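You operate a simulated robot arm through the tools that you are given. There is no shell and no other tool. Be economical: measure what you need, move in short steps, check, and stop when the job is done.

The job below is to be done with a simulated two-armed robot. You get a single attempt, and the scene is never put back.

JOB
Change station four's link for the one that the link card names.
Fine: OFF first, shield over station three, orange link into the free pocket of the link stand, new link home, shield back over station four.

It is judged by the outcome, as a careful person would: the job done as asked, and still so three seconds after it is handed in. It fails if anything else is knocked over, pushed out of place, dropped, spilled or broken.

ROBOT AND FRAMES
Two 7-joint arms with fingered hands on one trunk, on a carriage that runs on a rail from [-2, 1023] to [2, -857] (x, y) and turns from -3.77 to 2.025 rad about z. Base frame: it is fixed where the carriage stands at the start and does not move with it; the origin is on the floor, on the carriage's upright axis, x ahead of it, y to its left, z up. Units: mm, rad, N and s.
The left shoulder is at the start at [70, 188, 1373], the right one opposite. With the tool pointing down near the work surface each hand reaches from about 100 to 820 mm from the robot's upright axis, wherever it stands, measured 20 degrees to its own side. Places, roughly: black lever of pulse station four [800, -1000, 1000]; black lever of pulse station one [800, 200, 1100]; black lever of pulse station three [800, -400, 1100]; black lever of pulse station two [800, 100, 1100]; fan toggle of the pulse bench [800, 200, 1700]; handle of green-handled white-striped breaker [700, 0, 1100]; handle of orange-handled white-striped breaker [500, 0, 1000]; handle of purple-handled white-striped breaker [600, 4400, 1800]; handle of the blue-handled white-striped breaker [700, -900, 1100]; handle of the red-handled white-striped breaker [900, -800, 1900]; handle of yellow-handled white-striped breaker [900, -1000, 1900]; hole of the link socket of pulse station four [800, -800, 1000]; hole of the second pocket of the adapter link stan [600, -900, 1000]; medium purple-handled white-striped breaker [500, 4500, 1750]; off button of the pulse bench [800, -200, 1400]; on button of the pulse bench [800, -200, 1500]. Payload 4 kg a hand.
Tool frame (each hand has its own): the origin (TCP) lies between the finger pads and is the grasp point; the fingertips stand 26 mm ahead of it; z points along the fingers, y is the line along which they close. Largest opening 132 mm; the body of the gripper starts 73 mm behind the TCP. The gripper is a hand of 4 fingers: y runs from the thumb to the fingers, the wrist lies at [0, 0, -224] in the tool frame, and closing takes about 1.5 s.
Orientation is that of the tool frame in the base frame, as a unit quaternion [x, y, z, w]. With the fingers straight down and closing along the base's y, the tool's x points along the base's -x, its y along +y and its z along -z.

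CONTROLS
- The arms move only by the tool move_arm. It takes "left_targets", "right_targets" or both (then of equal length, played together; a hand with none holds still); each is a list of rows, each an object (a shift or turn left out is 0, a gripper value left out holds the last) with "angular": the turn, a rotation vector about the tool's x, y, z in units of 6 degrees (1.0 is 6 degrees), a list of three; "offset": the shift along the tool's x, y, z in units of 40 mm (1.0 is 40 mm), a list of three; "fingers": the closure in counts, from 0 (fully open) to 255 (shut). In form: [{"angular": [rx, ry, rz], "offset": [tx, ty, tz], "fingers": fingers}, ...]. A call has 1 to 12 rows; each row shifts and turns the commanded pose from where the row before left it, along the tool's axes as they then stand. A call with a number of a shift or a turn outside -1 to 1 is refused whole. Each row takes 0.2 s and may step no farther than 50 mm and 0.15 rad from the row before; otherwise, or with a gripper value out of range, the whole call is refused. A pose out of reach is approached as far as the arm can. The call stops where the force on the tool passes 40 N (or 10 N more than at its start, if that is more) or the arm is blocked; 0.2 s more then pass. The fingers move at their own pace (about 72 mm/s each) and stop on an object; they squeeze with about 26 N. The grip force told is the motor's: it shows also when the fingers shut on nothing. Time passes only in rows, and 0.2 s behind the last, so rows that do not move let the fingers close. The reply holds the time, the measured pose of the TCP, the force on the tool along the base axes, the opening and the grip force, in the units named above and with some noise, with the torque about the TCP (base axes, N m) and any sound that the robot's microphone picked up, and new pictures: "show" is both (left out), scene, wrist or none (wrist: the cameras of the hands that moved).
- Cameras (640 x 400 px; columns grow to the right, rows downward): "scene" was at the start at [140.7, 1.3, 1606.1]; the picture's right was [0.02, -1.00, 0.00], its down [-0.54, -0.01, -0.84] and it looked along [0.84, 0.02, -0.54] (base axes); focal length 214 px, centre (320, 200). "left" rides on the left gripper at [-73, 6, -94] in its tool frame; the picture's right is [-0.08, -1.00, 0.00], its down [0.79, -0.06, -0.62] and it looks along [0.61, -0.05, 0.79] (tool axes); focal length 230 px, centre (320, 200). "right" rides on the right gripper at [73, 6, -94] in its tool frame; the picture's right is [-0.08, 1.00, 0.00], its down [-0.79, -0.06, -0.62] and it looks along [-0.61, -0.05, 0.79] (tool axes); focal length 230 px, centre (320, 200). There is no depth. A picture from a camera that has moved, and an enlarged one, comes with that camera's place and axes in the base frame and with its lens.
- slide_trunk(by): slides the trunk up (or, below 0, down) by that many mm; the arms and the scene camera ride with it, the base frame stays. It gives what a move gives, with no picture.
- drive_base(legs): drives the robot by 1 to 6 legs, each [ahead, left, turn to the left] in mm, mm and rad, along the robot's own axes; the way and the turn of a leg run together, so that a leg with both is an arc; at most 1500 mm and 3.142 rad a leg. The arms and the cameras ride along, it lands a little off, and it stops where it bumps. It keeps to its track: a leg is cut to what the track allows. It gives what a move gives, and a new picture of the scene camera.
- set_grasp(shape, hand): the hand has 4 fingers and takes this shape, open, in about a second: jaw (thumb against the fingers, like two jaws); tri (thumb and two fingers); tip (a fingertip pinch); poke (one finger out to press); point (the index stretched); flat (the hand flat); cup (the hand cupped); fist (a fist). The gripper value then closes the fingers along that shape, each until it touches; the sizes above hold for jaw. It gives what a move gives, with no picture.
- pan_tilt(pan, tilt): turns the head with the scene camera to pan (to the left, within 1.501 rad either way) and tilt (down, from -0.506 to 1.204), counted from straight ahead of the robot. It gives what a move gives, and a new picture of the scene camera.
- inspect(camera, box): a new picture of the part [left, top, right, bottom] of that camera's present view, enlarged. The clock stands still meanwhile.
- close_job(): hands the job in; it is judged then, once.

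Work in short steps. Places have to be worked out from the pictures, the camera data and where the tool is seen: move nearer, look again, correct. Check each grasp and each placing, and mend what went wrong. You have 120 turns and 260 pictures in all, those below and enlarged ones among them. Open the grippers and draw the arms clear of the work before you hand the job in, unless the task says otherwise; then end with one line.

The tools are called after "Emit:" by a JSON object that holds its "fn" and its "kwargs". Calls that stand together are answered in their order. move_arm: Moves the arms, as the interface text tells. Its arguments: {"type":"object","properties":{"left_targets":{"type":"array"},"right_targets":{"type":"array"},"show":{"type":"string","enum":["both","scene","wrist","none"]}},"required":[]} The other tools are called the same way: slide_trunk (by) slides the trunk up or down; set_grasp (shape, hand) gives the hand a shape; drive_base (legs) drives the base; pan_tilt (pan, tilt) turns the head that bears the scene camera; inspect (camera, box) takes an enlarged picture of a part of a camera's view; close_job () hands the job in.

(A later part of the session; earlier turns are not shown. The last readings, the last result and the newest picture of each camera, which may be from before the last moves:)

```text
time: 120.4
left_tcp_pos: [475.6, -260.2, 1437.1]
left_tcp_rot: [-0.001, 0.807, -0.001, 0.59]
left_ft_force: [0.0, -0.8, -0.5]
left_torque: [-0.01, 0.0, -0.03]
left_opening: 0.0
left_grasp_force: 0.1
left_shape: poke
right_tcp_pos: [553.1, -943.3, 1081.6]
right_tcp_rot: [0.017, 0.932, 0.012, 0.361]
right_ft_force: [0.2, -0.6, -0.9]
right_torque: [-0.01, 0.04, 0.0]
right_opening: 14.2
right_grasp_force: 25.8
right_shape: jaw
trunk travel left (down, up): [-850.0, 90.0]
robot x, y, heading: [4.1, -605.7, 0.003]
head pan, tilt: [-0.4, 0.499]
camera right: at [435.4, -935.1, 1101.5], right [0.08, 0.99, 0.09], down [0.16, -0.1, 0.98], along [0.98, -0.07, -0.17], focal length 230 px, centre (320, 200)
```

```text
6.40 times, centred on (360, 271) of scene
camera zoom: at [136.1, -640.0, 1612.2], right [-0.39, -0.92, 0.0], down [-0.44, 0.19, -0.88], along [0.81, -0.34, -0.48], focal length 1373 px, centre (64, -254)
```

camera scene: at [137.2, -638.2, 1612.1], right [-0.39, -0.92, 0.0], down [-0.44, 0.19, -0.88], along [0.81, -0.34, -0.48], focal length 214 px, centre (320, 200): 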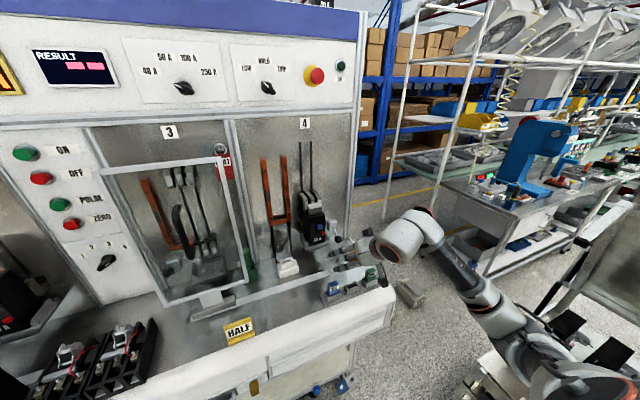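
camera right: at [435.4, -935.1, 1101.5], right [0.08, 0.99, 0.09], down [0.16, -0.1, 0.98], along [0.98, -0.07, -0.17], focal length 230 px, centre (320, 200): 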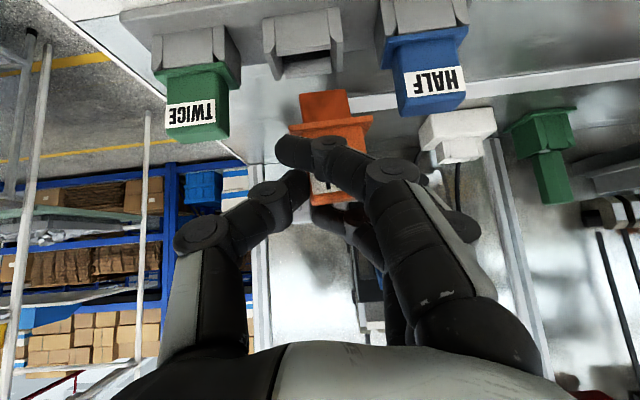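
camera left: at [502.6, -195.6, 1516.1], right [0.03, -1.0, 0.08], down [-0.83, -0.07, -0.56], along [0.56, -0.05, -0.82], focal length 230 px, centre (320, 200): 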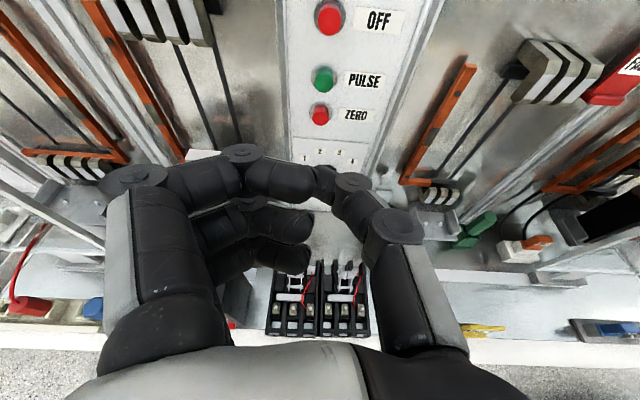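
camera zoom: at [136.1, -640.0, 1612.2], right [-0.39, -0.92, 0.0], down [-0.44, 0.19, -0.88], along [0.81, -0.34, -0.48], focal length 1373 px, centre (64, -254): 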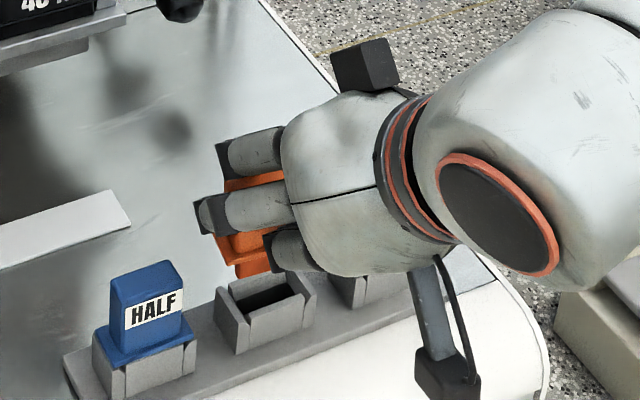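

Pocket and prong are both visible: about 9 mm to move right and 6 mm forward. I do that while lowering to just above the pocket.

Emit:
{"fn": "move_arm", "kwargs": {"right_targets": [{"offset": [-0.12, -0.24, 0.11]}, {"offset": [0.165, 0, 0.18]}, {"offset": [0.165, 0, 0.18]}, {}], "show": "wrist"}}

Emit:
{"fn": "inspect", "kwargs": {"camera": "right", "box": [220, 10, 420, 135]}}

Emit:
{"fn": "inspect", "kwargs": {"camera": "scene", "box": [310, 240, 410, 302]}}

```text
time: 121.4
left_tcp_pos: [475.4, -259.6, 1436.9]
left_tcp_rot: [0.0, 0.807, -0.002, 0.59]
left_ft_force: [0.2, -0.3, 0.4]
left_torque: [0.01, -0.03, 0.02]
left_opening: 0.1
left_grasp_force: 0.1
left_shape: poke
right_tcp_pos: [559.0, -952.6, 1060.9]
right_tcp_rot: [0.018, 0.932, 0.012, 0.361]
right_ft_force: [0.2, 0.7, -1.1]
right_torque: [0.01, 0.05, -0.02]
right_opening: 14.3
right_grasp_force: 25.8
right_shape: jaw
trunk travel left (down, up): [-850.0, 90.0]
robot x, y, heading: [1.9, -605.0, -0.002]
head pan, tilt: [-0.4, 0.499]
camera right: at [442.2, -944.0, 1080.9], right [0.08, 0.99, 0.09], down [0.16, -0.1, 0.98], along [0.98, -0.07, -0.17], focal length 230 px, centre (320, 200)
```

right: 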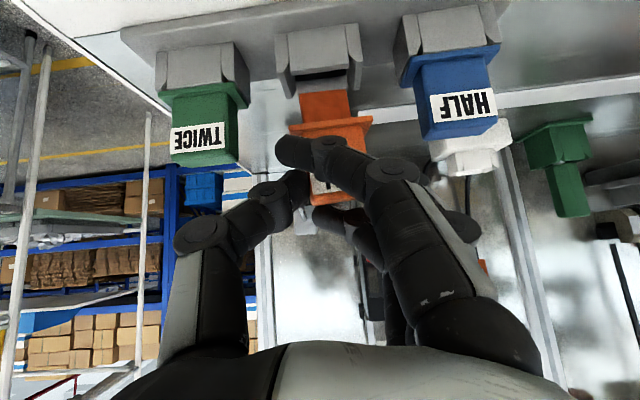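

```text
3.20 times, centred on (320, 72) of right
camera zoom: at [442.2, -944.0, 1080.9], right [0.08, 0.99, 0.09], down [0.16, -0.1, 0.98], along [0.98, -0.07, -0.17], focal length 736 px, centre (320, 608)
```

zoom: 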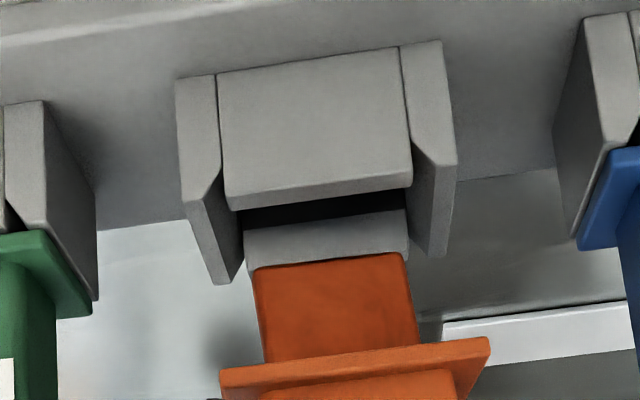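

```text
6.40 times, centred on (360, 271) of scene
camera zoom: at [136.6, -639.6, 1612.2], right [-0.39, -0.92, 0.0], down [-0.44, 0.19, -0.88], along [0.81, -0.34, -0.48], focal length 1373 px, centre (64, -254)
```

zoom: 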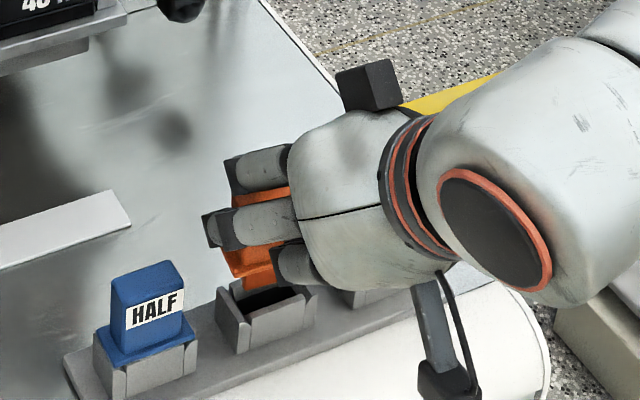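

Prong and slot line up within a couple of millimetres. I lower 15 mm so that the prong enters, and check.

Emit:
{"fn": "move_arm", "kwargs": {"right_targets": [{"offset": [0.1, 0, 0.085]}, {"offset": [0.085, 0, 0.0925]}, {"offset": [0.085, 0, 0.0925]}, {}], "show": "wrist"}}

Emit:
{"fn": "inspect", "kwargs": {"camera": "right", "box": [220, 30, 420, 155]}}

```text
time: 122.4
left_tcp_pos: [475.4, -259.2, 1436.4]
left_tcp_rot: [0.0, 0.808, -0.001, 0.589]
left_ft_force: [0.0, 0.5, 0.1]
left_torque: [0.0, 0.0, -0.06]
left_opening: 0.0
left_grasp_force: 0.0
left_shape: poke
right_tcp_pos: [558.8, -952.6, 1045.7]
right_tcp_rot: [0.017, 0.932, 0.012, 0.361]
right_ft_force: [0.2, -0.4, -2.1]
right_torque: [0.01, 0.01, 0.01]
right_opening: 14.1
right_grasp_force: 26.3
right_shape: jaw
trunk travel left (down, up): [-850.0, 90.0]
robot x, y, heading: [2.3, -603.7, -0.002]
head pan, tilt: [-0.4, 0.499]
camera right: at [441.7, -943.2, 1065.8], right [0.08, 0.99, 0.09], down [0.16, -0.1, 0.98], along [0.98, -0.07, -0.17], focal length 230 px, centre (320, 200)
```

right: 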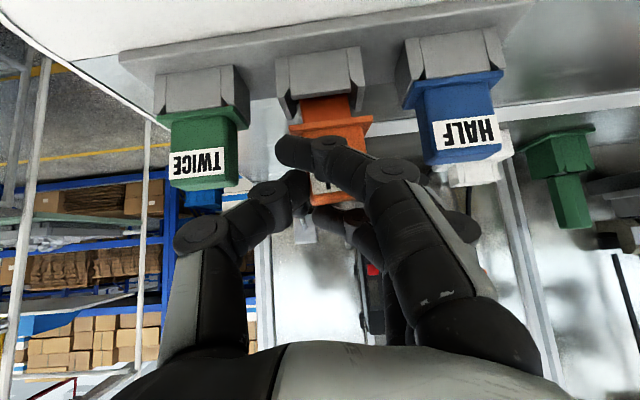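

```text
3.20 times, centred on (320, 92) of right
camera zoom: at [441.7, -943.2, 1065.8], right [0.08, 0.99, 0.09], down [0.16, -0.1, 0.98], along [0.98, -0.07, -0.17], focal length 736 px, centre (320, 544)
```

zoom: 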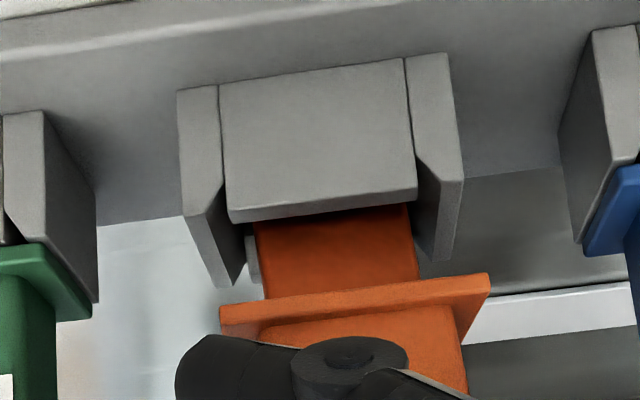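

The prong is entering with no force, about 1.5 mm too far left. I shift that and lower on in small steps.

Emit:
{"fn": "move_arm", "kwargs": {"right_targets": [{"offset": [0, -0.04, 0]}, {"offset": [0.085, 0, 0.0925]}, {"offset": [0.085, 0, 0.0925]}, {"offset": [0.085, 0, 0.0925]}, {}], "show": "none"}}

Emit:
{"fn": "inspect", "kwargs": {"camera": "right", "box": [220, 30, 420, 155]}}

```text
time: 123.6
left_tcp_pos: [475.5, -259.0, 1438.0]
left_tcp_rot: [-0.001, 0.807, -0.001, 0.59]
left_ft_force: [-0.4, 0.1, -0.1]
left_torque: [0.01, 0.03, -0.02]
left_opening: 0.1
left_grasp_force: 0.1
left_shape: poke
right_tcp_pos: [558.1, -952.9, 1030.8]
right_tcp_rot: [0.018, 0.932, 0.011, 0.362]
right_ft_force: [-0.3, -0.6, 1.0]
right_torque: [0.03, 0.02, 0.03]
right_opening: 14.4
right_grasp_force: 25.9
right_shape: jaw
trunk travel left (down, up): [-850.0, 90.0]
robot x, y, heading: [-2.0, -600.2, 0.001]
head pan, tilt: [-0.4, 0.499]
```

```text
3.20 times, centred on (320, 92) of right
camera zoom: at [441.4, -944.2, 1050.8], right [0.08, 0.99, 0.09], down [0.16, -0.1, 0.98], along [0.98, -0.07, -0.17], focal length 736 px, centre (320, 544)
```

zoom: 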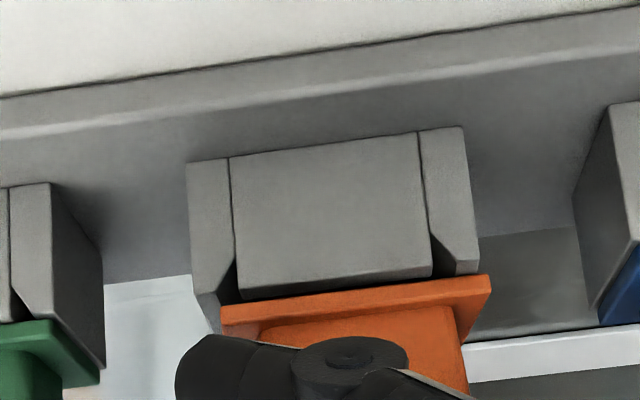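

Almost home; I lower the last few millimetres until it bears.

Emit:
{"fn": "move_arm", "kwargs": {"right_targets": [{"offset": [0.05, 0, 0.055]}, {"offset": [0.034, 0, 0.037]}, {}], "show": "none"}}

Emit:
{"fn": "inspect", "kwargs": {"camera": "right", "box": [180, 30, 460, 205]}}

```text
time: 124.4
left_tcp_pos: [473.4, -259.4, 1436.8]
left_tcp_rot: [-0.001, 0.808, 0.0, 0.59]
left_ft_force: [-0.7, 0.2, 0.3]
left_torque: [0.0, -0.03, -0.01]
left_opening: 0.0
left_grasp_force: 0.0
left_shape: poke
right_tcp_pos: [557.7, -953.9, 1028.0]
right_tcp_rot: [0.018, 0.931, 0.01, 0.364]
right_ft_force: [4.3, -6.2, 20.7]
right_torque: [0.28, -0.31, -0.08]
right_opening: 14.7
right_grasp_force: 25.8
right_shape: jaw
trunk travel left (down, up): [-850.0, 90.0]
robot x, y, heading: [0.8, -604.3, -0.002]
head pan, tilt: [-0.4, 0.499]
```

```text
2.29 times, centred on (320, 118) of right
camera zoom: at [440.8, -944.9, 1047.5], right [0.08, 0.99, 0.09], down [0.16, -0.1, 0.98], along [0.98, -0.07, -0.16], focal length 526 px, centre (320, 389)
```

zoom: 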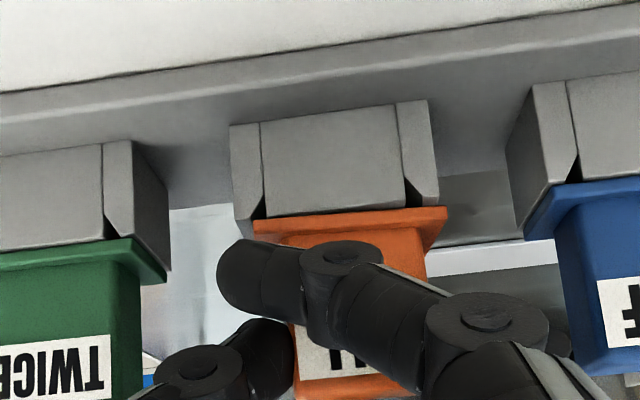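

It bears with 20 N: seated. I ease up 1 mm and open moderately, not to touch the neighbours.

Emit:
{"fn": "move_arm", "kwargs": {"right_targets": [{"offset": [-0.02, 0, -0.025]}, {"fingers": 160}, {}, {}, {}, {}], "show": "wrist"}}

Emit:
{"fn": "inspect", "kwargs": {"camera": "right", "box": [180, 30, 460, 205]}}

```text
time: 125.8
left_tcp_pos: [475.9, -260.5, 1437.5]
left_tcp_rot: [-0.001, 0.808, 0.0, 0.59]
left_ft_force: [-0.6, -0.7, 0.0]
left_torque: [-0.02, 0.0, 0.0]
left_opening: 0.0
left_grasp_force: 0.0
left_shape: poke
right_tcp_pos: [557.7, -952.9, 1026.6]
right_tcp_rot: [0.018, 0.932, 0.012, 0.361]
right_ft_force: [0.2, 0.6, 1.0]
right_torque: [-0.03, 0.0, 0.0]
right_opening: 48.8
right_grasp_force: 0.0
right_shape: jaw
trunk travel left (down, up): [-850.0, 90.0]
robot x, y, heading: [-0.7, -608.1, -0.002]
head pan, tilt: [-0.4, 0.499]
camera right: at [441.0, -944.1, 1046.8], right [0.08, 0.99, 0.09], down [0.16, -0.1, 0.98], along [0.98, -0.07, -0.17], focal length 230 px, centre (320, 200)
```

right: 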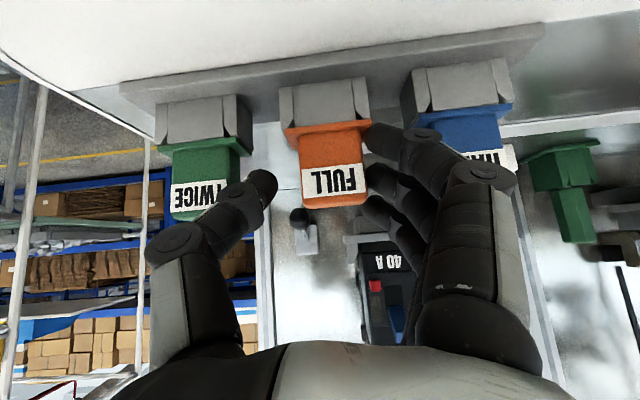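

```text
2.29 times, centred on (320, 118) of right
camera zoom: at [441.0, -944.1, 1046.8], right [0.08, 0.99, 0.09], down [0.16, -0.1, 0.98], along [0.98, -0.07, -0.17], focal length 526 px, centre (320, 389)
```

zoom: 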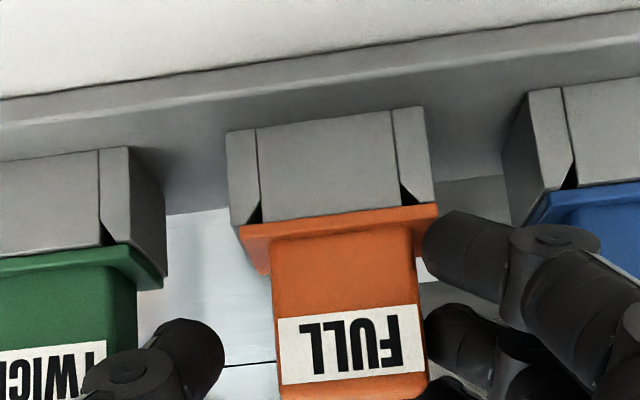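

Orange FULL sits upright in the free pocket. I retreat, undo the small roll, shift in front of the blue link, and set the tip pinch.

Emit:
{"fn": "move_arm", "kwargs": {"right_targets": [{"offset": [0.46, 0, -0.42]}, {"offset": [0.46, 0, -0.42]}, {"offset": [0.46, 0, -0.42]}, {"angular": [0.37, 0, -0.34]}, {"offset": [0, 0.9, 0]}, {"offset": [0, 0.9, 0]}, {}], "show": "none"}}

Emit:
{"fn": "set_grasp", "kwargs": {"hand": "right", "shape": "tip"}}

Emit:
{"fn": "move_arm", "kwargs": {"right_targets": [{"fingers": 150}, {}, {}, {}, {}, {}], "show": "wrist"}}

Emit:
{"fn": "inspect", "kwargs": {"camera": "right", "box": [200, 80, 440, 230]}}

```text
time: 127.4
left_tcp_pos: [474.7, -261.0, 1437.7]
left_tcp_rot: [0.0, 0.807, -0.001, 0.59]
left_ft_force: [-0.1, 0.2, -0.1]
left_torque: [0.01, 0.0, 0.0]
left_opening: 0.0
left_grasp_force: 0.0
left_shape: poke
right_tcp_pos: [485.8, -880.3, 1025.1]
right_tcp_rot: [0.009, 0.932, -0.012, 0.362]
right_ft_force: [-0.7, 1.0, 0.7]
right_torque: [0.0, 0.01, 0.03]
right_opening: 49.0
right_grasp_force: 0.1
right_shape: jaw
trunk travel left (down, up): [-850.0, 90.0]
robot x, y, heading: [1.4, -604.2, -0.004]
head pan, tilt: [-0.4, 0.499]
```

```text
time: 128.3
left_tcp_pos: [474.3, -259.2, 1437.0]
left_tcp_rot: [0.0, 0.808, -0.001, 0.59]
left_ft_force: [-0.5, 0.0, 0.6]
left_torque: [0.01, -0.02, 0.0]
left_opening: 0.0
left_grasp_force: 0.0
left_shape: poke
right_tcp_pos: [486.2, -877.8, 1025.3]
right_tcp_rot: [0.008, 0.932, -0.013, 0.361]
right_ft_force: [0.6, -0.8, -0.1]
right_torque: [-0.01, -0.01, -0.01]
right_opening: 132.2
right_grasp_force: 0.0
right_shape: tip
trunk travel left (down, up): [-850.0, 90.0]
robot x, y, heading: [-2.3, -604.8, -0.002]
head pan, tilt: [-0.4, 0.499]
```

```text
time: 129.7
left_tcp_pos: [475.7, -260.2, 1436.6]
left_tcp_rot: [0.0, 0.807, -0.001, 0.59]
left_ft_force: [-0.5, 0.3, 0.4]
left_torque: [0.01, 0.01, 0.01]
left_opening: 0.2
left_grasp_force: 0.0
left_shape: poke
right_tcp_pos: [485.3, -880.2, 1024.6]
right_tcp_rot: [0.008, 0.932, -0.013, 0.362]
right_ft_force: [-1.2, 0.4, -0.1]
right_torque: [0.01, 0.0, -0.01]
right_opening: 55.2
right_grasp_force: 0.0
right_shape: tip
trunk travel left (down, up): [-850.0, 90.0]
robot x, y, heading: [2.4, -607.0, -0.001]
head pan, tilt: [-0.4, 0.499]
camera right: at [368.7, -869.5, 1045.5], right [0.08, 1.0, 0.03], down [0.16, -0.05, 0.99], along [0.98, -0.07, -0.17], focal length 230 px, centre (320, 200)
```

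right: 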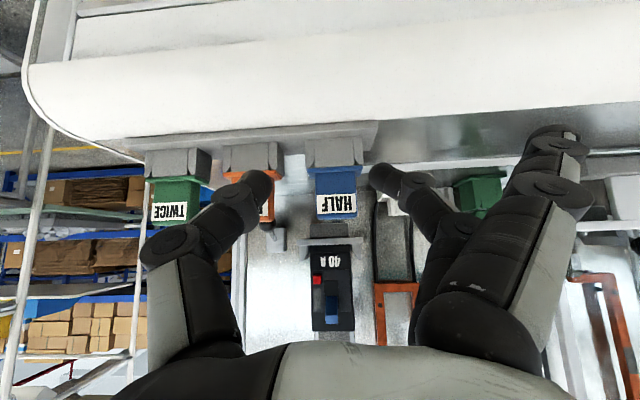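

```text
2.67 times, centred on (320, 155) of right
camera zoom: at [368.7, -869.5, 1045.5], right [0.08, 1.0, 0.03], down [0.16, -0.05, 0.99], along [0.98, -0.07, -0.17], focal length 614 px, centre (320, 320)
```

zoom: 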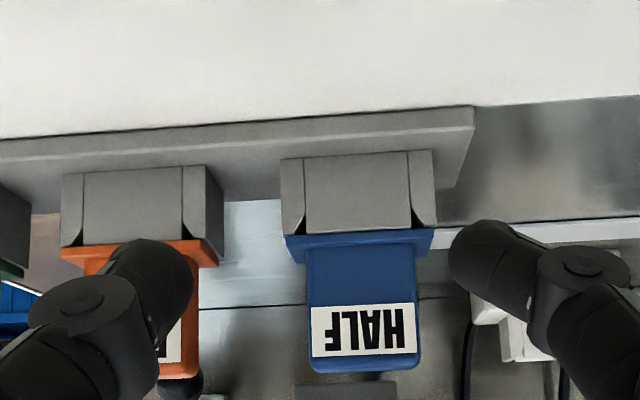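

Blue is centred 11 mm further left. I advance to x≈550 with that correction and recheck.

Emit:
{"fn": "move_arm", "kwargs": {"right_targets": [{"offset": [0, 0.155, 0]}, {"offset": [0, 0.155, 0]}, {"offset": [-0.383, 0, 0.383]}, {"offset": [-0.383, 0, 0.383]}, {"offset": [-0.383, 0, 0.383]}, {}], "show": "wrist"}}

Emit:
{"fn": "inspect", "kwargs": {"camera": "right", "box": [200, 90, 440, 240]}}

```text
time: 131.1
left_tcp_pos: [475.1, -260.3, 1435.7]
left_tcp_rot: [-0.001, 0.808, -0.001, 0.59]
left_ft_force: [0.4, 0.7, 0.3]
left_torque: [0.01, 0.01, 0.01]
left_opening: 0.0
left_grasp_force: 0.1
left_shape: poke
right_tcp_pos: [550.5, -867.7, 1021.6]
right_tcp_rot: [0.007, 0.932, -0.012, 0.362]
right_ft_force: [-0.7, 0.7, -0.5]
right_torque: [0.01, 0.01, -0.03]
right_opening: 55.2
right_grasp_force: 0.1
right_shape: tip
trunk travel left (down, up): [-850.0, 90.0]
robot x, y, heading: [1.8, -603.6, -0.0]
head pan, tilt: [-0.4, 0.499]
camera right: at [433.7, -857.9, 1041.7], right [0.08, 1.0, 0.03], down [0.16, -0.05, 0.99], along [0.98, -0.07, -0.17], focal length 230 px, centre (320, 200)
```

right: 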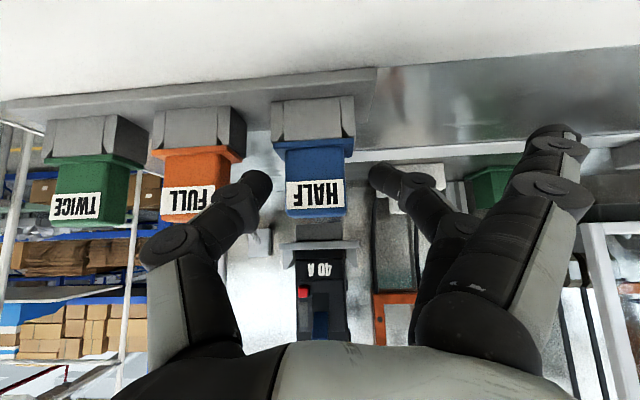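

```text
2.67 times, centred on (320, 165) of right
camera zoom: at [433.7, -857.9, 1041.7], right [0.08, 1.0, 0.03], down [0.16, -0.05, 0.99], along [0.98, -0.07, -0.17], focal length 614 px, centre (320, 293)
```

zoom: 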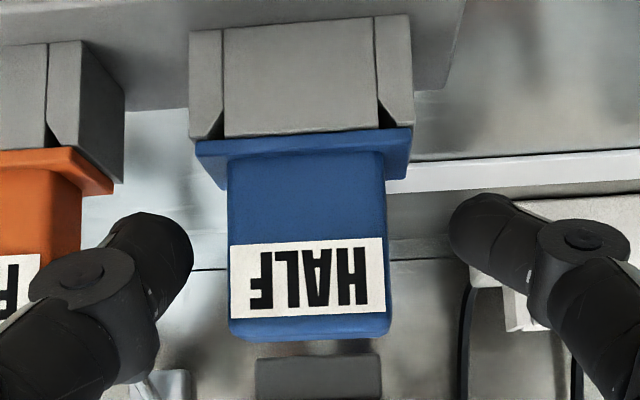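

I need 3 mm right and 10 mm further forward for the same square pinch as with orange. Then I close.

Emit:
{"fn": "move_arm", "kwargs": {"right_targets": [{"offset": [0, -0.07, 0]}, {"offset": [-0.21, 0, 0.14]}, {}, {"fingers": 255}, {}, {}, {}, {}, {}], "show": "none"}}

Emit:
{"fn": "inspect", "kwargs": {"camera": "right", "box": [200, 90, 440, 240]}}

```text
time: 133.1
left_tcp_pos: [475.9, -259.1, 1437.3]
left_tcp_rot: [-0.001, 0.808, 0.0, 0.59]
left_ft_force: [-0.1, -0.2, -0.1]
left_torque: [0.0, -0.04, 0.0]
left_opening: 0.0
left_grasp_force: 0.0
left_shape: poke
right_tcp_pos: [559.2, -871.3, 1023.3]
right_tcp_rot: [0.008, 0.932, -0.013, 0.362]
right_ft_force: [0.6, -0.9, -0.1]
right_torque: [0.03, 0.0, 0.01]
right_opening: 29.8
right_grasp_force: 25.6
right_shape: tip
trunk travel left (down, up): [-850.0, 90.0]
robot x, y, heading: [0.2, -601.7, -0.002]
head pan, tilt: [-0.4, 0.499]
```

```text
2.67 times, centred on (320, 165) of right
camera zoom: at [442.9, -861.5, 1043.5], right [0.08, 1.0, 0.03], down [0.16, -0.05, 0.99], along [0.98, -0.07, -0.17], focal length 614 px, centre (320, 293)
```

zoom: 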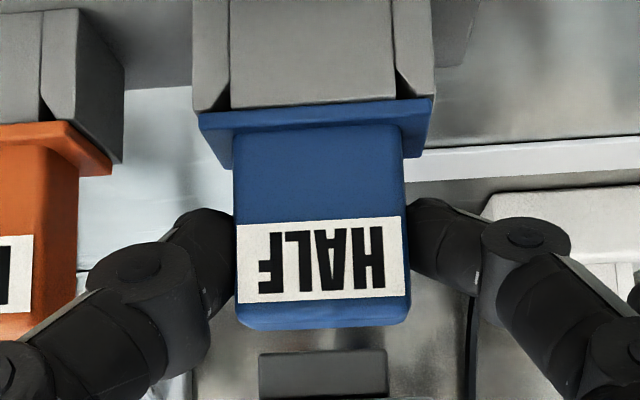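

Exactly the same square pinch as on orange before. I lift it out, first 20 mm then higher.

Emit:
{"fn": "move_arm", "kwargs": {"right_targets": [{"offset": [-0.085, 0, -0.093]}, {"offset": [-0.085, 0, -0.093]}, {"offset": [-0.085, 0, -0.093]}, {"offset": [-0.085, 0, -0.093]}, {"offset": [-0.17, 0, -0.185]}, {"offset": [-0.17, 0, -0.185]}, {"offset": [-0.34, 0, -0.37]}, {"offset": [-0.34, 0, -0.37]}, {"offset": [-0.34, 0, -0.37]}, {}], "show": "wrist"}}

```text
time: 135.3
left_tcp_pos: [474.4, -260.1, 1435.8]
left_tcp_rot: [-0.002, 0.808, 0.0, 0.59]
left_ft_force: [-0.3, -0.1, -0.1]
left_torque: [0.0, 0.01, -0.02]
left_opening: 0.0
left_grasp_force: 0.2
left_shape: poke
right_tcp_pos: [560.9, -869.6, 1124.9]
right_tcp_rot: [0.009, 0.932, -0.014, 0.361]
right_ft_force: [-0.5, 0.2, -0.9]
right_torque: [0.0, 0.02, 0.01]
right_opening: 30.0
right_grasp_force: 26.1
right_shape: tip
trunk travel left (down, up): [-850.0, 90.0]
robot x, y, heading: [1.4, -606.2, -0.001]
head pan, tilt: [-0.4, 0.499]
camera right: at [443.7, -859.8, 1144.5], right [0.08, 1.0, 0.03], down [0.16, -0.05, 0.99], along [0.98, -0.07, -0.17], focal length 230 px, centre (320, 200)
```

right: 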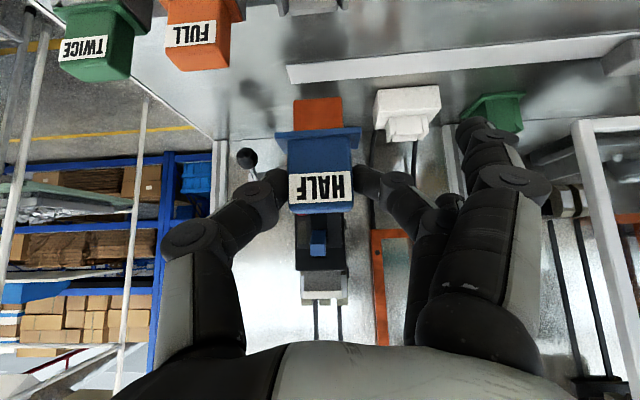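

Blue HALF is out. I carry it across and to above the station-four socket.

Emit:
{"fn": "move_arm", "kwargs": {"right_targets": [{"offset": [-0.185, 0.9, 0.17]}, {"offset": [-0.185, 0.9, 0.17]}, {"offset": [-0.185, 0.9, 0.17]}, {"offset": [-0.68, 0.02, 0.63]}, {"offset": [-0.68, 0.02, 0.63]}, {"offset": [-0.68, 0.02, 0.63]}, {"offset": [-0.66, 0.02, 0.62]}, {}], "show": "none"}}

Emit:
{"fn": "inspect", "kwargs": {"camera": "right", "box": [200, 0, 440, 150]}}

```text
time: 137.1
left_tcp_pos: [474.8, -260.5, 1437.2]
left_tcp_rot: [0.0, 0.807, -0.001, 0.59]
left_ft_force: [-1.0, 0.3, -0.1]
left_torque: [0.02, -0.02, -0.01]
left_opening: 0.0
left_grasp_force: 0.1
left_shape: poke
right_tcp_pos: [740.9, -762.7, 1121.1]
right_tcp_rot: [0.008, 0.932, -0.013, 0.362]
right_ft_force: [-1.3, -0.9, -0.6]
right_torque: [0.0, -0.02, 0.0]
right_opening: 29.7
right_grasp_force: 26.3
right_shape: tip
trunk travel left (down, up): [-850.0, 90.0]
robot x, y, heading: [-1.7, -606.4, -0.002]
head pan, tilt: [-0.4, 0.499]
```

```text
2.67 times, centred on (320, 75) of right
camera zoom: at [624.2, -753.2, 1141.0], right [0.08, 1.0, 0.03], down [0.16, -0.05, 0.99], along [0.98, -0.07, -0.17], focal length 614 px, centre (320, 533)
```

zoom: 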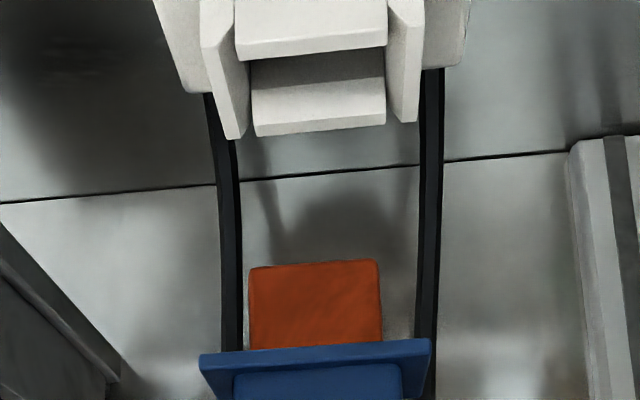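

Nearly the same picture as the successful reseat. I shift 1.5 mm left, 1 mm back, lower to z≈1087 and check.

Emit:
{"fn": "move_arm", "kwargs": {"right_targets": [{"offset": [0.018, 0.035, -0.017]}, {"offset": [0.19, 0, 0.21]}, {"offset": [0.19, 0, 0.21]}, {"offset": [0.19, 0, 0.21]}, {}], "show": "none"}}

Emit:
{"fn": "inspect", "kwargs": {"camera": "right", "box": [200, 40, 440, 190]}}

```text
time: 138.3
left_tcp_pos: [475.9, -259.0, 1436.6]
left_tcp_rot: [0.0, 0.807, -0.001, 0.59]
left_ft_force: [-0.6, 0.4, 0.6]
left_torque: [0.01, 0.03, 0.02]
left_opening: 0.0
left_grasp_force: 0.1
left_shape: poke
right_tcp_pos: [739.7, -762.1, 1085.9]
right_tcp_rot: [0.009, 0.933, -0.013, 0.361]
right_ft_force: [-0.5, -0.2, -2.3]
right_torque: [-0.02, 0.01, 0.0]
right_opening: 29.8
right_grasp_force: 26.8
right_shape: tip
trunk travel left (down, up): [-850.0, 90.0]
robot x, y, heading: [1.2, -604.6, -0.005]
head pan, tilt: [-0.4, 0.499]
```

```text
2.67 times, centred on (320, 115) of right
camera zoom: at [623.1, -752.6, 1106.2], right [0.08, 1.0, 0.03], down [0.16, -0.05, 0.99], along [0.98, -0.07, -0.17], focal length 614 px, centre (320, 427)
```

zoom: 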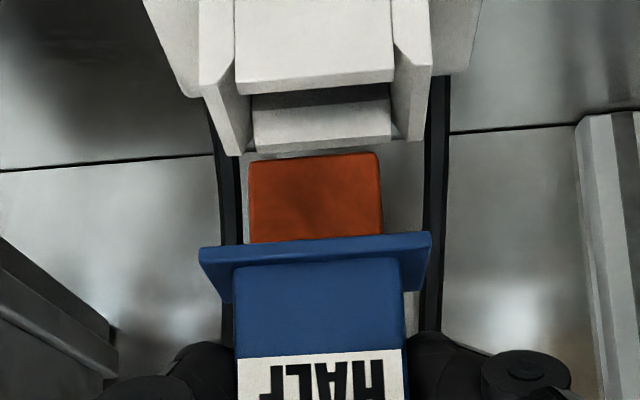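

About 1 mm to the left still. I shift and lower the remaining 36 mm in small steps.

Emit:
{"fn": "move_arm", "kwargs": {"right_targets": [{"offset": [0, 0.03, 0]}, {"offset": [0.135, 0, 0.148]}, {"offset": [0.135, 0, 0.148]}, {"offset": [0.135, 0, 0.148]}, {"offset": [0.135, 0, 0.148]}, {"offset": [0.07, 0, 0.077]}, {}], "show": "none"}}

Emit:
{"fn": "inspect", "kwargs": {"camera": "right", "box": [200, 90, 440, 240]}}

```text
time: 139.9
left_tcp_pos: [476.3, -258.4, 1436.7]
left_tcp_rot: [-0.001, 0.807, -0.001, 0.59]
left_ft_force: [-0.2, 0.3, 0.4]
left_torque: [-0.01, 0.0, 0.04]
left_opening: 0.0
left_grasp_force: 0.1
left_shape: poke
right_tcp_pos: [740.7, -761.1, 1050.6]
right_tcp_rot: [0.008, 0.933, -0.013, 0.361]
right_ft_force: [-0.1, -0.6, -1.1]
right_torque: [0.01, 0.01, 0.0]
right_opening: 29.7
right_grasp_force: 26.1
right_shape: tip
trunk travel left (down, up): [-850.0, 90.0]
robot x, y, heading: [-1.6, -604.4, -0.0]
head pan, tilt: [-0.4, 0.499]
```

```text
2.67 times, centred on (320, 165) of right
camera zoom: at [623.1, -751.6, 1070.6], right [0.08, 1.0, 0.03], down [0.16, -0.05, 0.99], along [0.98, -0.07, -0.17], focal length 614 px, centre (320, 293)
```

zoom: 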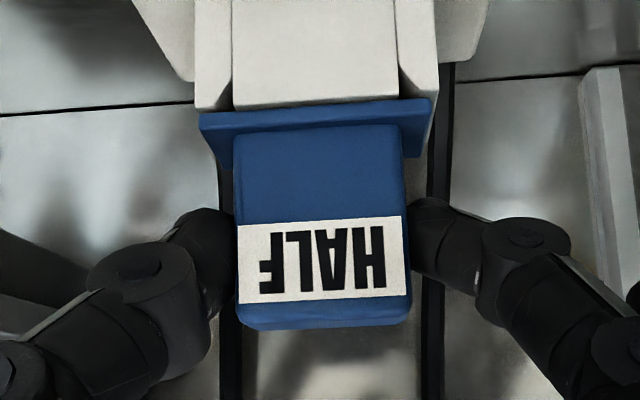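

The prong is in; no bearing force yet. I press down the last few millimetres until it bears.

Emit:
{"fn": "move_arm", "kwargs": {"right_targets": [{"offset": [0.034, 0, 0.037]}, {"offset": [0.034, 0, 0.037]}, {}], "show": "none"}}

```text
time: 140.7
left_tcp_pos: [474.6, -259.3, 1437.3]
left_tcp_rot: [-0.001, 0.807, -0.001, 0.59]
left_ft_force: [0.3, -0.6, -0.4]
left_torque: [-0.01, 0.02, 0.02]
left_opening: 0.3
left_grasp_force: 0.1
left_shape: poke
right_tcp_pos: [740.0, -761.3, 1048.6]
right_tcp_rot: [0.008, 0.932, -0.013, 0.363]
right_ft_force: [5.4, -1.5, 14.5]
right_torque: [0.0, -0.22, 0.02]
right_opening: 29.8
right_grasp_force: 25.8
right_shape: tip
trunk travel left (down, up): [-850.0, 90.0]
robot x, y, heading: [1.5, -600.4, -0.001]
head pan, tilt: [-0.4, 0.499]
```

It bears with 15 N: home. I open and back off 100 mm, then inspect.

Emit:
{"fn": "move_arm", "kwargs": {"right_targets": [{"offset": [-0.01, 0, -0.012]}, {"fingers": 150}, {}, {}, {}, {}, {"offset": [0.45, 0, -0.41]}, {"offset": [0.45, 0, -0.41]}, {"offset": [0.45, 0, -0.41]}, {"offset": [0.45, 0, -0.41]}, {}], "show": "wrist"}}

Emit:
{"fn": "inspect", "kwargs": {"camera": "right", "box": [240, 100, 400, 200]}}

```text
time: 143.1
left_tcp_pos: [476.1, -259.7, 1437.6]
left_tcp_rot: [-0.001, 0.808, -0.001, 0.59]
left_ft_force: [0.2, 0.0, 0.3]
left_torque: [0.0, 0.04, 0.01]
left_opening: 0.0
left_grasp_force: 0.1
left_shape: poke
right_tcp_pos: [644.6, -759.0, 1047.4]
right_tcp_rot: [0.007, 0.933, -0.012, 0.361]
right_ft_force: [-0.4, -0.3, 0.0]
right_torque: [0.02, -0.01, 0.05]
right_opening: 53.6
right_grasp_force: 0.0
right_shape: tip
trunk travel left (down, up): [-850.0, 90.0]
robot x, y, heading: [2.9, -604.2, 0.003]
head pan, tilt: [-0.4, 0.499]
camera right: at [525.9, -749.5, 1067.4], right [0.08, 1.0, 0.03], down [0.16, -0.05, 0.99], along [0.98, -0.07, -0.17], focal length 230 px, centre (320, 200)
```

right: 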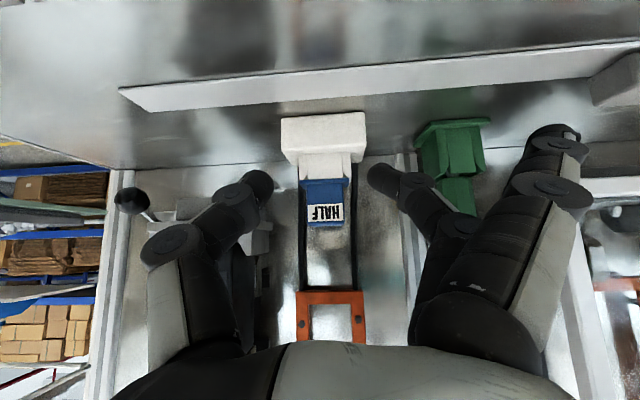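

```text
4.00 times, centred on (320, 150) of right
camera zoom: at [525.9, -749.5, 1067.4], right [0.08, 1.0, 0.03], down [0.16, -0.05, 0.99], along [0.98, -0.07, -0.17], focal length 920 px, centre (320, 400)
```

zoom: 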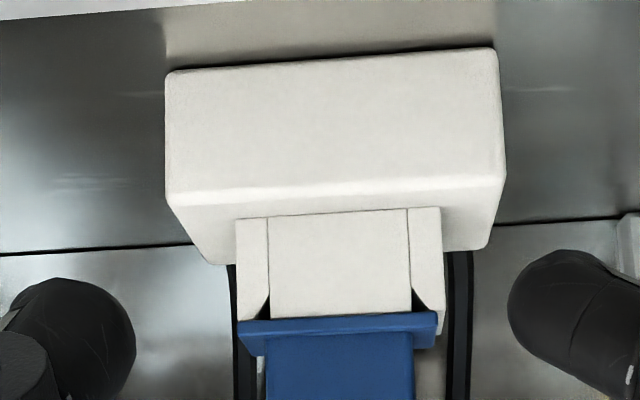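

Blue HALF is home. Now the shield: I raise the right hand and move it out to the right, then set jaw and drive the base left, so that the hand arrives in front of the shield's handle (y≈-500).

Emit:
{"fn": "move_arm", "kwargs": {"right_targets": [{"offset": [0.1, 0, -0.7]}, {"offset": [-0.25, -0.6, -0.58]}, {"offset": [-0.25, -0.6, -0.58]}, {"offset": [-0.25, -0.6, -0.58]}, {"offset": [-0.25, -0.65, -0.58]}, {"offset": [-0.25, -0.65, -0.58]}, {"offset": [-0.3, -0.65, -0.6]}, {"offset": [-0.3, -0.65, -0.6]}, {"offset": [-0.3, -0.65, -0.6]}, {"offset": [-0.3, -0.65, -0.6]}, {"offset": [-0.3, -0.6, -0.6]}, {}], "show": "none"}}

Emit:
{"fn": "set_grasp", "kwargs": {"hand": "right", "shape": "jaw"}}

Emit:
{"fn": "pan_tilt", "kwargs": {"pan": -0.3, "tilt": 0.6}}

Emit:
{"fn": "inspect", "kwargs": {"camera": "scene", "box": [220, 180, 460, 330]}}

```text
time: 145.7
left_tcp_pos: [475.8, -260.0, 1436.1]
left_tcp_rot: [0.0, 0.807, -0.002, 0.59]
left_ft_force: [-0.1, -0.3, 0.1]
left_torque: [-0.01, 0.0, 0.01]
left_opening: 0.0
left_grasp_force: 0.0
left_shape: poke
right_tcp_pos: [537.6, -1004.6, 1317.9]
right_tcp_rot: [0.008, 0.932, -0.013, 0.361]
right_ft_force: [-0.4, -0.5, 0.1]
right_torque: [0.03, -0.02, -0.01]
right_opening: 53.9
right_grasp_force: 0.0
right_shape: tip
trunk travel left (down, up): [-850.0, 90.0]
robot x, y, heading: [-1.2, -603.5, -0.002]
head pan, tilt: [-0.4, 0.499]
```

```text
time: 146.6
left_tcp_pos: [474.6, -259.7, 1436.4]
left_tcp_rot: [0.0, 0.807, -0.002, 0.59]
left_ft_force: [0.1, 0.2, -0.3]
left_torque: [-0.03, -0.02, -0.03]
left_opening: 0.0
left_grasp_force: 0.0
left_shape: poke
right_tcp_pos: [537.7, -1004.6, 1318.1]
right_tcp_rot: [0.008, 0.932, -0.013, 0.362]
right_ft_force: [-0.6, 0.5, 0.4]
right_torque: [0.0, -0.01, 0.0]
right_opening: 131.9
right_grasp_force: 0.1
right_shape: jaw
trunk travel left (down, up): [-850.0, 90.0]
robot x, y, heading: [0.6, -603.4, 0.001]
head pan, tilt: [-0.4, 0.499]
```

```text
time: 147.2
left_tcp_pos: [475.8, -260.7, 1437.5]
left_tcp_rot: [-0.001, 0.808, -0.001, 0.59]
left_ft_force: [0.1, -0.8, -0.1]
left_torque: [0.0, 0.01, 0.01]
left_opening: 0.0
left_grasp_force: 0.0
left_shape: poke
right_tcp_pos: [536.0, -1004.5, 1317.6]
right_tcp_rot: [0.007, 0.932, -0.012, 0.362]
right_ft_force: [0.4, 0.9, 0.1]
right_torque: [0.0, -0.01, -0.02]
right_opening: 132.3
right_grasp_force: 0.0
right_shape: jaw
trunk travel left (down, up): [-850.0, 90.0]
robot x, y, heading: [0.6, -602.2, -0.004]
head pan, tilt: [-0.3, 0.6]
camera scene: at [137.0, -630.1, 1603.1], right [-0.3, -0.95, 0.0], down [-0.54, 0.17, -0.83], along [0.79, -0.25, -0.56], focal length 214 px, centre (320, 200)
```

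scene: 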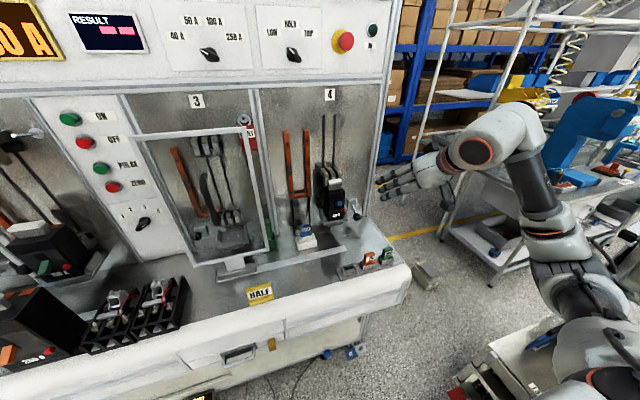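

```text
2.67 times, centred on (340, 255) of scene
camera zoom: at [137.0, -630.1, 1603.1], right [-0.3, -0.95, 0.0], down [-0.54, 0.17, -0.83], along [0.79, -0.25, -0.56], focal length 572 px, centre (267, 53)
```

zoom: 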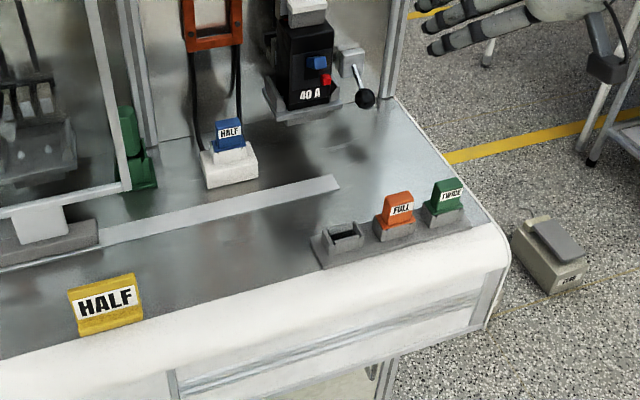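

Blue in the socket, orange in the second pocket, all upright. I drive left 500 mm and turn the hand to point forward at the handle's height.

Emit:
{"fn": "drive_base", "kwargs": {"legs": [[0, 500, 0]]}}

Emit:
{"fn": "move_arm", "kwargs": {"right_targets": [{"angular": [0, -1, 0]}, {"angular": [0, -1, 0]}, {"angular": [0, -1, 0]}, {"angular": [0, -1, 0]}, {"angular": [0, -1, 0]}, {"angular": [0, -1, 0]}, {"angular": [0, -1, 0]}, {"angular": [0, -0.8, 0], "offset": [0.6, 0, 0]}, {}], "show": "wrist"}}

```text
time: 150.2
left_tcp_pos: [475.5, 232.3, 1437.9]
left_tcp_rot: [0.0, 0.807, -0.001, 0.59]
left_ft_force: [-1.5, -0.5, -0.3]
left_torque: [0.0, 0.01, 0.04]
left_opening: 0.1
left_grasp_force: 0.0
left_shape: poke
right_tcp_pos: [536.3, -512.5, 1315.9]
right_tcp_rot: [0.009, 0.932, -0.012, 0.362]
right_ft_force: [0.6, -0.4, -0.1]
right_torque: [0.04, -0.02, 0.02]
right_opening: 132.0
right_grasp_force: 0.0
right_shape: jaw
trunk travel left (down, up): [-850.0, 90.0]
robot x, y, heading: [3.1, -107.3, -0.001]
head pan, tilt: [-0.3, 0.6]
camera scene: at [135.9, -138.0, 1603.1], right [-0.3, -0.95, 0.0], down [-0.54, 0.17, -0.82], along [0.79, -0.25, -0.57], focal length 214 px, centre (320, 200)
```

scene: 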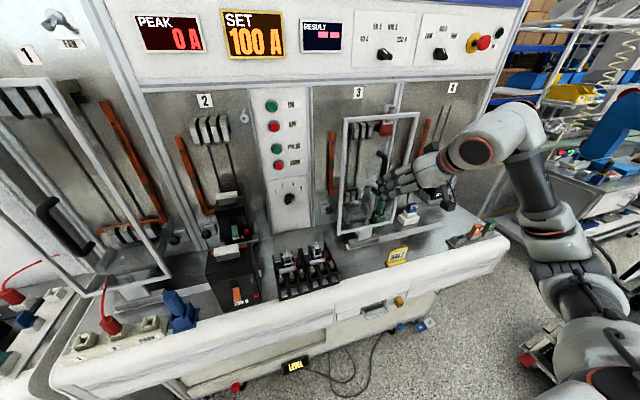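

```text
time: 152.2
left_tcp_pos: [475.7, 233.4, 1437.3]
left_tcp_rot: [0.0, 0.808, -0.001, 0.59]
left_ft_force: [-0.3, 0.3, 0.1]
left_torque: [-0.01, -0.01, 0.01]
left_opening: 0.0
left_grasp_force: 0.2
left_shape: poke
right_tcp_pos: [532.9, -512.3, 1294.2]
right_tcp_rot: [0.003, 0.712, -0.015, 0.702]
right_ft_force: [0.8, 1.0, -0.1]
right_torque: [-0.01, -0.02, 0.03]
right_opening: 131.6
right_grasp_force: 0.0
right_shape: jaw
trunk travel left (down, up): [-850.0, 90.0]
robot x, y, heading: [-0.5, -107.3, 0.001]
head pan, tilt: [-0.3, 0.6]
camera right: at [438.5, -504.1, 1222.3], right [0.03, 1.0, 0.06], down [-0.61, -0.03, 0.79], along [0.79, -0.06, 0.6], focal length 230 px, centre (320, 200)
```

right: 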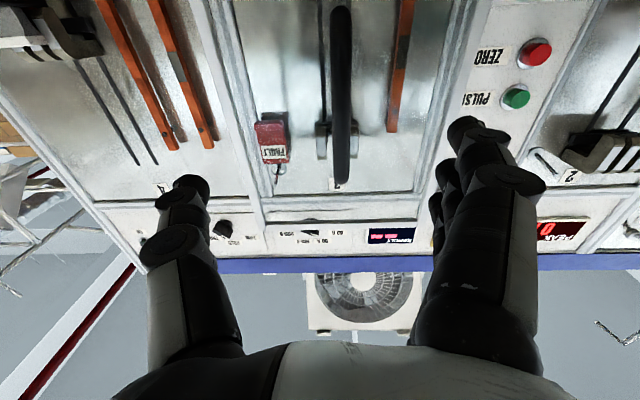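

The SET display now reads 100 A: the new link registers. The handle bar is at about y -495; I advance onto it.

Emit:
{"fn": "move_arm", "kwargs": {"right_targets": [{"offset": [0, 0.47, 0]}, {"offset": [0, 0, 0.7]}, {"offset": [0, 0, 0.7]}, {"offset": [0, 0, 0.7]}, {"offset": [0, 0, 0.72]}, {}], "show": "wrist"}}

```text
time: 153.6
left_tcp_pos: [474.0, 232.8, 1437.1]
left_tcp_rot: [0.0, 0.808, -0.001, 0.59]
left_ft_force: [0.3, 0.1, -0.2]
left_torque: [0.03, 0.02, 0.0]
left_opening: 0.0
left_grasp_force: 0.0
left_shape: poke
right_tcp_pos: [646.2, -496.0, 1291.5]
right_tcp_rot: [0.003, 0.712, -0.016, 0.702]
right_ft_force: [-0.1, -0.4, 0.3]
right_torque: [0.01, -0.02, 0.0]
right_opening: 132.3
right_grasp_force: 0.0
right_shape: jaw
trunk travel left (down, up): [-850.0, 90.0]
robot x, y, heading: [0.2, -110.0, -0.002]
head pan, tilt: [-0.3, 0.6]
camera right: at [551.4, -489.1, 1219.9], right [0.03, 1.0, 0.06], down [-0.61, -0.03, 0.79], along [0.79, -0.06, 0.6], focal length 230 px, centre (320, 200)
```

right: 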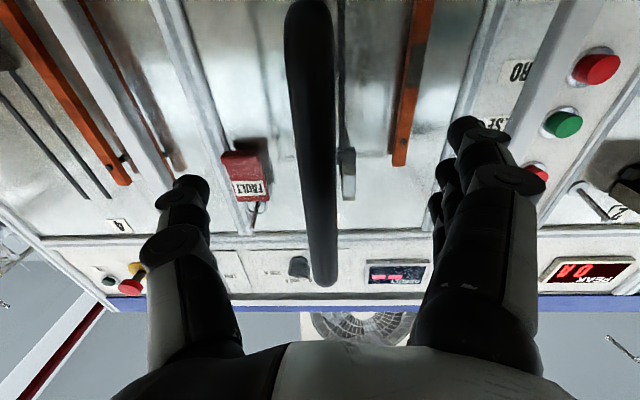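

The bar is between thumb and fingers as before. I close.

Emit:
{"fn": "move_arm", "kwargs": {"right_targets": [{"fingers": 255}, {}, {}, {}, {}, {}, {}, {}], "show": "none"}}

Emit:
{"fn": "move_arm", "kwargs": {"right_targets": [{"offset": [0, -0.33, 0]}, {"offset": [0, -0.33, 0]}, {"offset": [0, -0.33, 0]}, {}], "show": "scene"}}

```text
time: 155.4
left_tcp_pos: [476.4, 233.2, 1437.1]
left_tcp_rot: [0.0, 0.807, -0.001, 0.59]
left_ft_force: [1.4, 0.1, -0.1]
left_torque: [0.0, 0.04, 0.0]
left_opening: 0.0
left_grasp_force: 0.1
left_shape: poke
right_tcp_pos: [646.1, -495.8, 1291.8]
right_tcp_rot: [0.002, 0.712, -0.014, 0.702]
right_ft_force: [3.4, -1.5, 0.5]
right_torque: [0.04, -0.03, -0.02]
right_opening: 0.0
right_grasp_force: 26.0
right_shape: jaw
trunk travel left (down, up): [-850.0, 90.0]
robot x, y, heading: [-4.1, -110.3, -0.005]
head pan, tilt: [-0.3, 0.6]
```

```text
time: 156.4
left_tcp_pos: [476.1, 233.9, 1436.0]
left_tcp_rot: [0.0, 0.808, -0.001, 0.589]
left_ft_force: [0.1, -0.1, -0.2]
left_torque: [0.0, 0.0, -0.03]
left_opening: 0.0
left_grasp_force: 0.1
left_shape: poke
right_tcp_pos: [647.0, -536.2, 1292.0]
right_tcp_rot: [0.004, 0.713, -0.016, 0.701]
right_ft_force: [7.1, -0.3, -1.4]
right_torque: [0.07, -0.01, 0.0]
right_opening: 0.1
right_grasp_force: 26.4
right_shape: jaw
trunk travel left (down, up): [-850.0, 90.0]
robot x, y, heading: [-0.2, -111.5, -0.005]
head pan, tilt: [-0.3, 0.6]
camera scene: at [138.0, -136.3, 1602.9], right [-0.3, -0.95, 0.0], down [-0.54, 0.17, -0.82], along [0.79, -0.25, -0.57], focal length 214 px, centre (320, 200)
```

scene: 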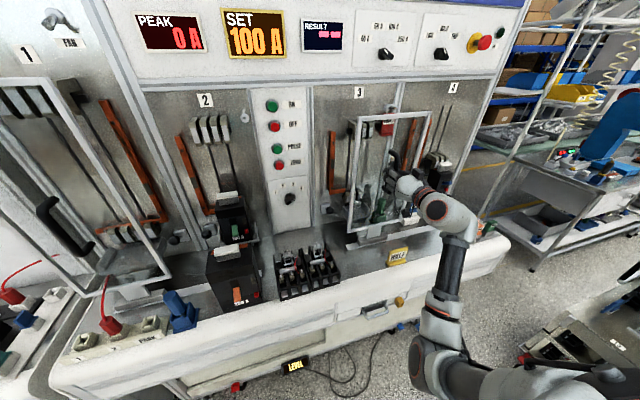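

The shield follows. I drive right 240 mm in two legs, holding the handle.

Emit:
{"fn": "drive_base", "kwargs": {"legs": [[0, -120, 0], [0, -120, 0]]}}

```text
time: 158.4
left_tcp_pos: [477.9, -2.4, 1435.8]
left_tcp_rot: [0.0, 0.807, -0.002, 0.591]
left_ft_force: [-0.3, 0.2, 0.3]
left_torque: [-0.01, 0.0, 0.01]
left_opening: 0.0
left_grasp_force: 0.2
left_shape: poke
right_tcp_pos: [647.8, -771.4, 1290.6]
right_tcp_rot: [0.002, 0.713, -0.015, 0.701]
right_ft_force: [10.5, 2.9, 6.0]
right_torque: [0.06, 0.07, -0.05]
right_opening: 0.0
right_grasp_force: 25.8
right_shape: jaw
trunk travel left (down, up): [-850.0, 90.0]
robot x, y, heading: [4.1, -347.8, -0.004]
head pan, tilt: [-0.3, 0.6]
camera scene: at [138.6, -372.2, 1602.8], right [-0.3, -0.95, 0.0], down [-0.54, 0.17, -0.82], along [0.79, -0.25, -0.57], focal length 214 px, centre (320, 200)
```

scene: 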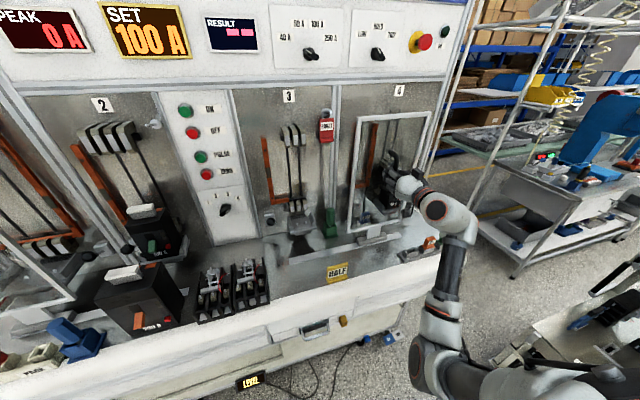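

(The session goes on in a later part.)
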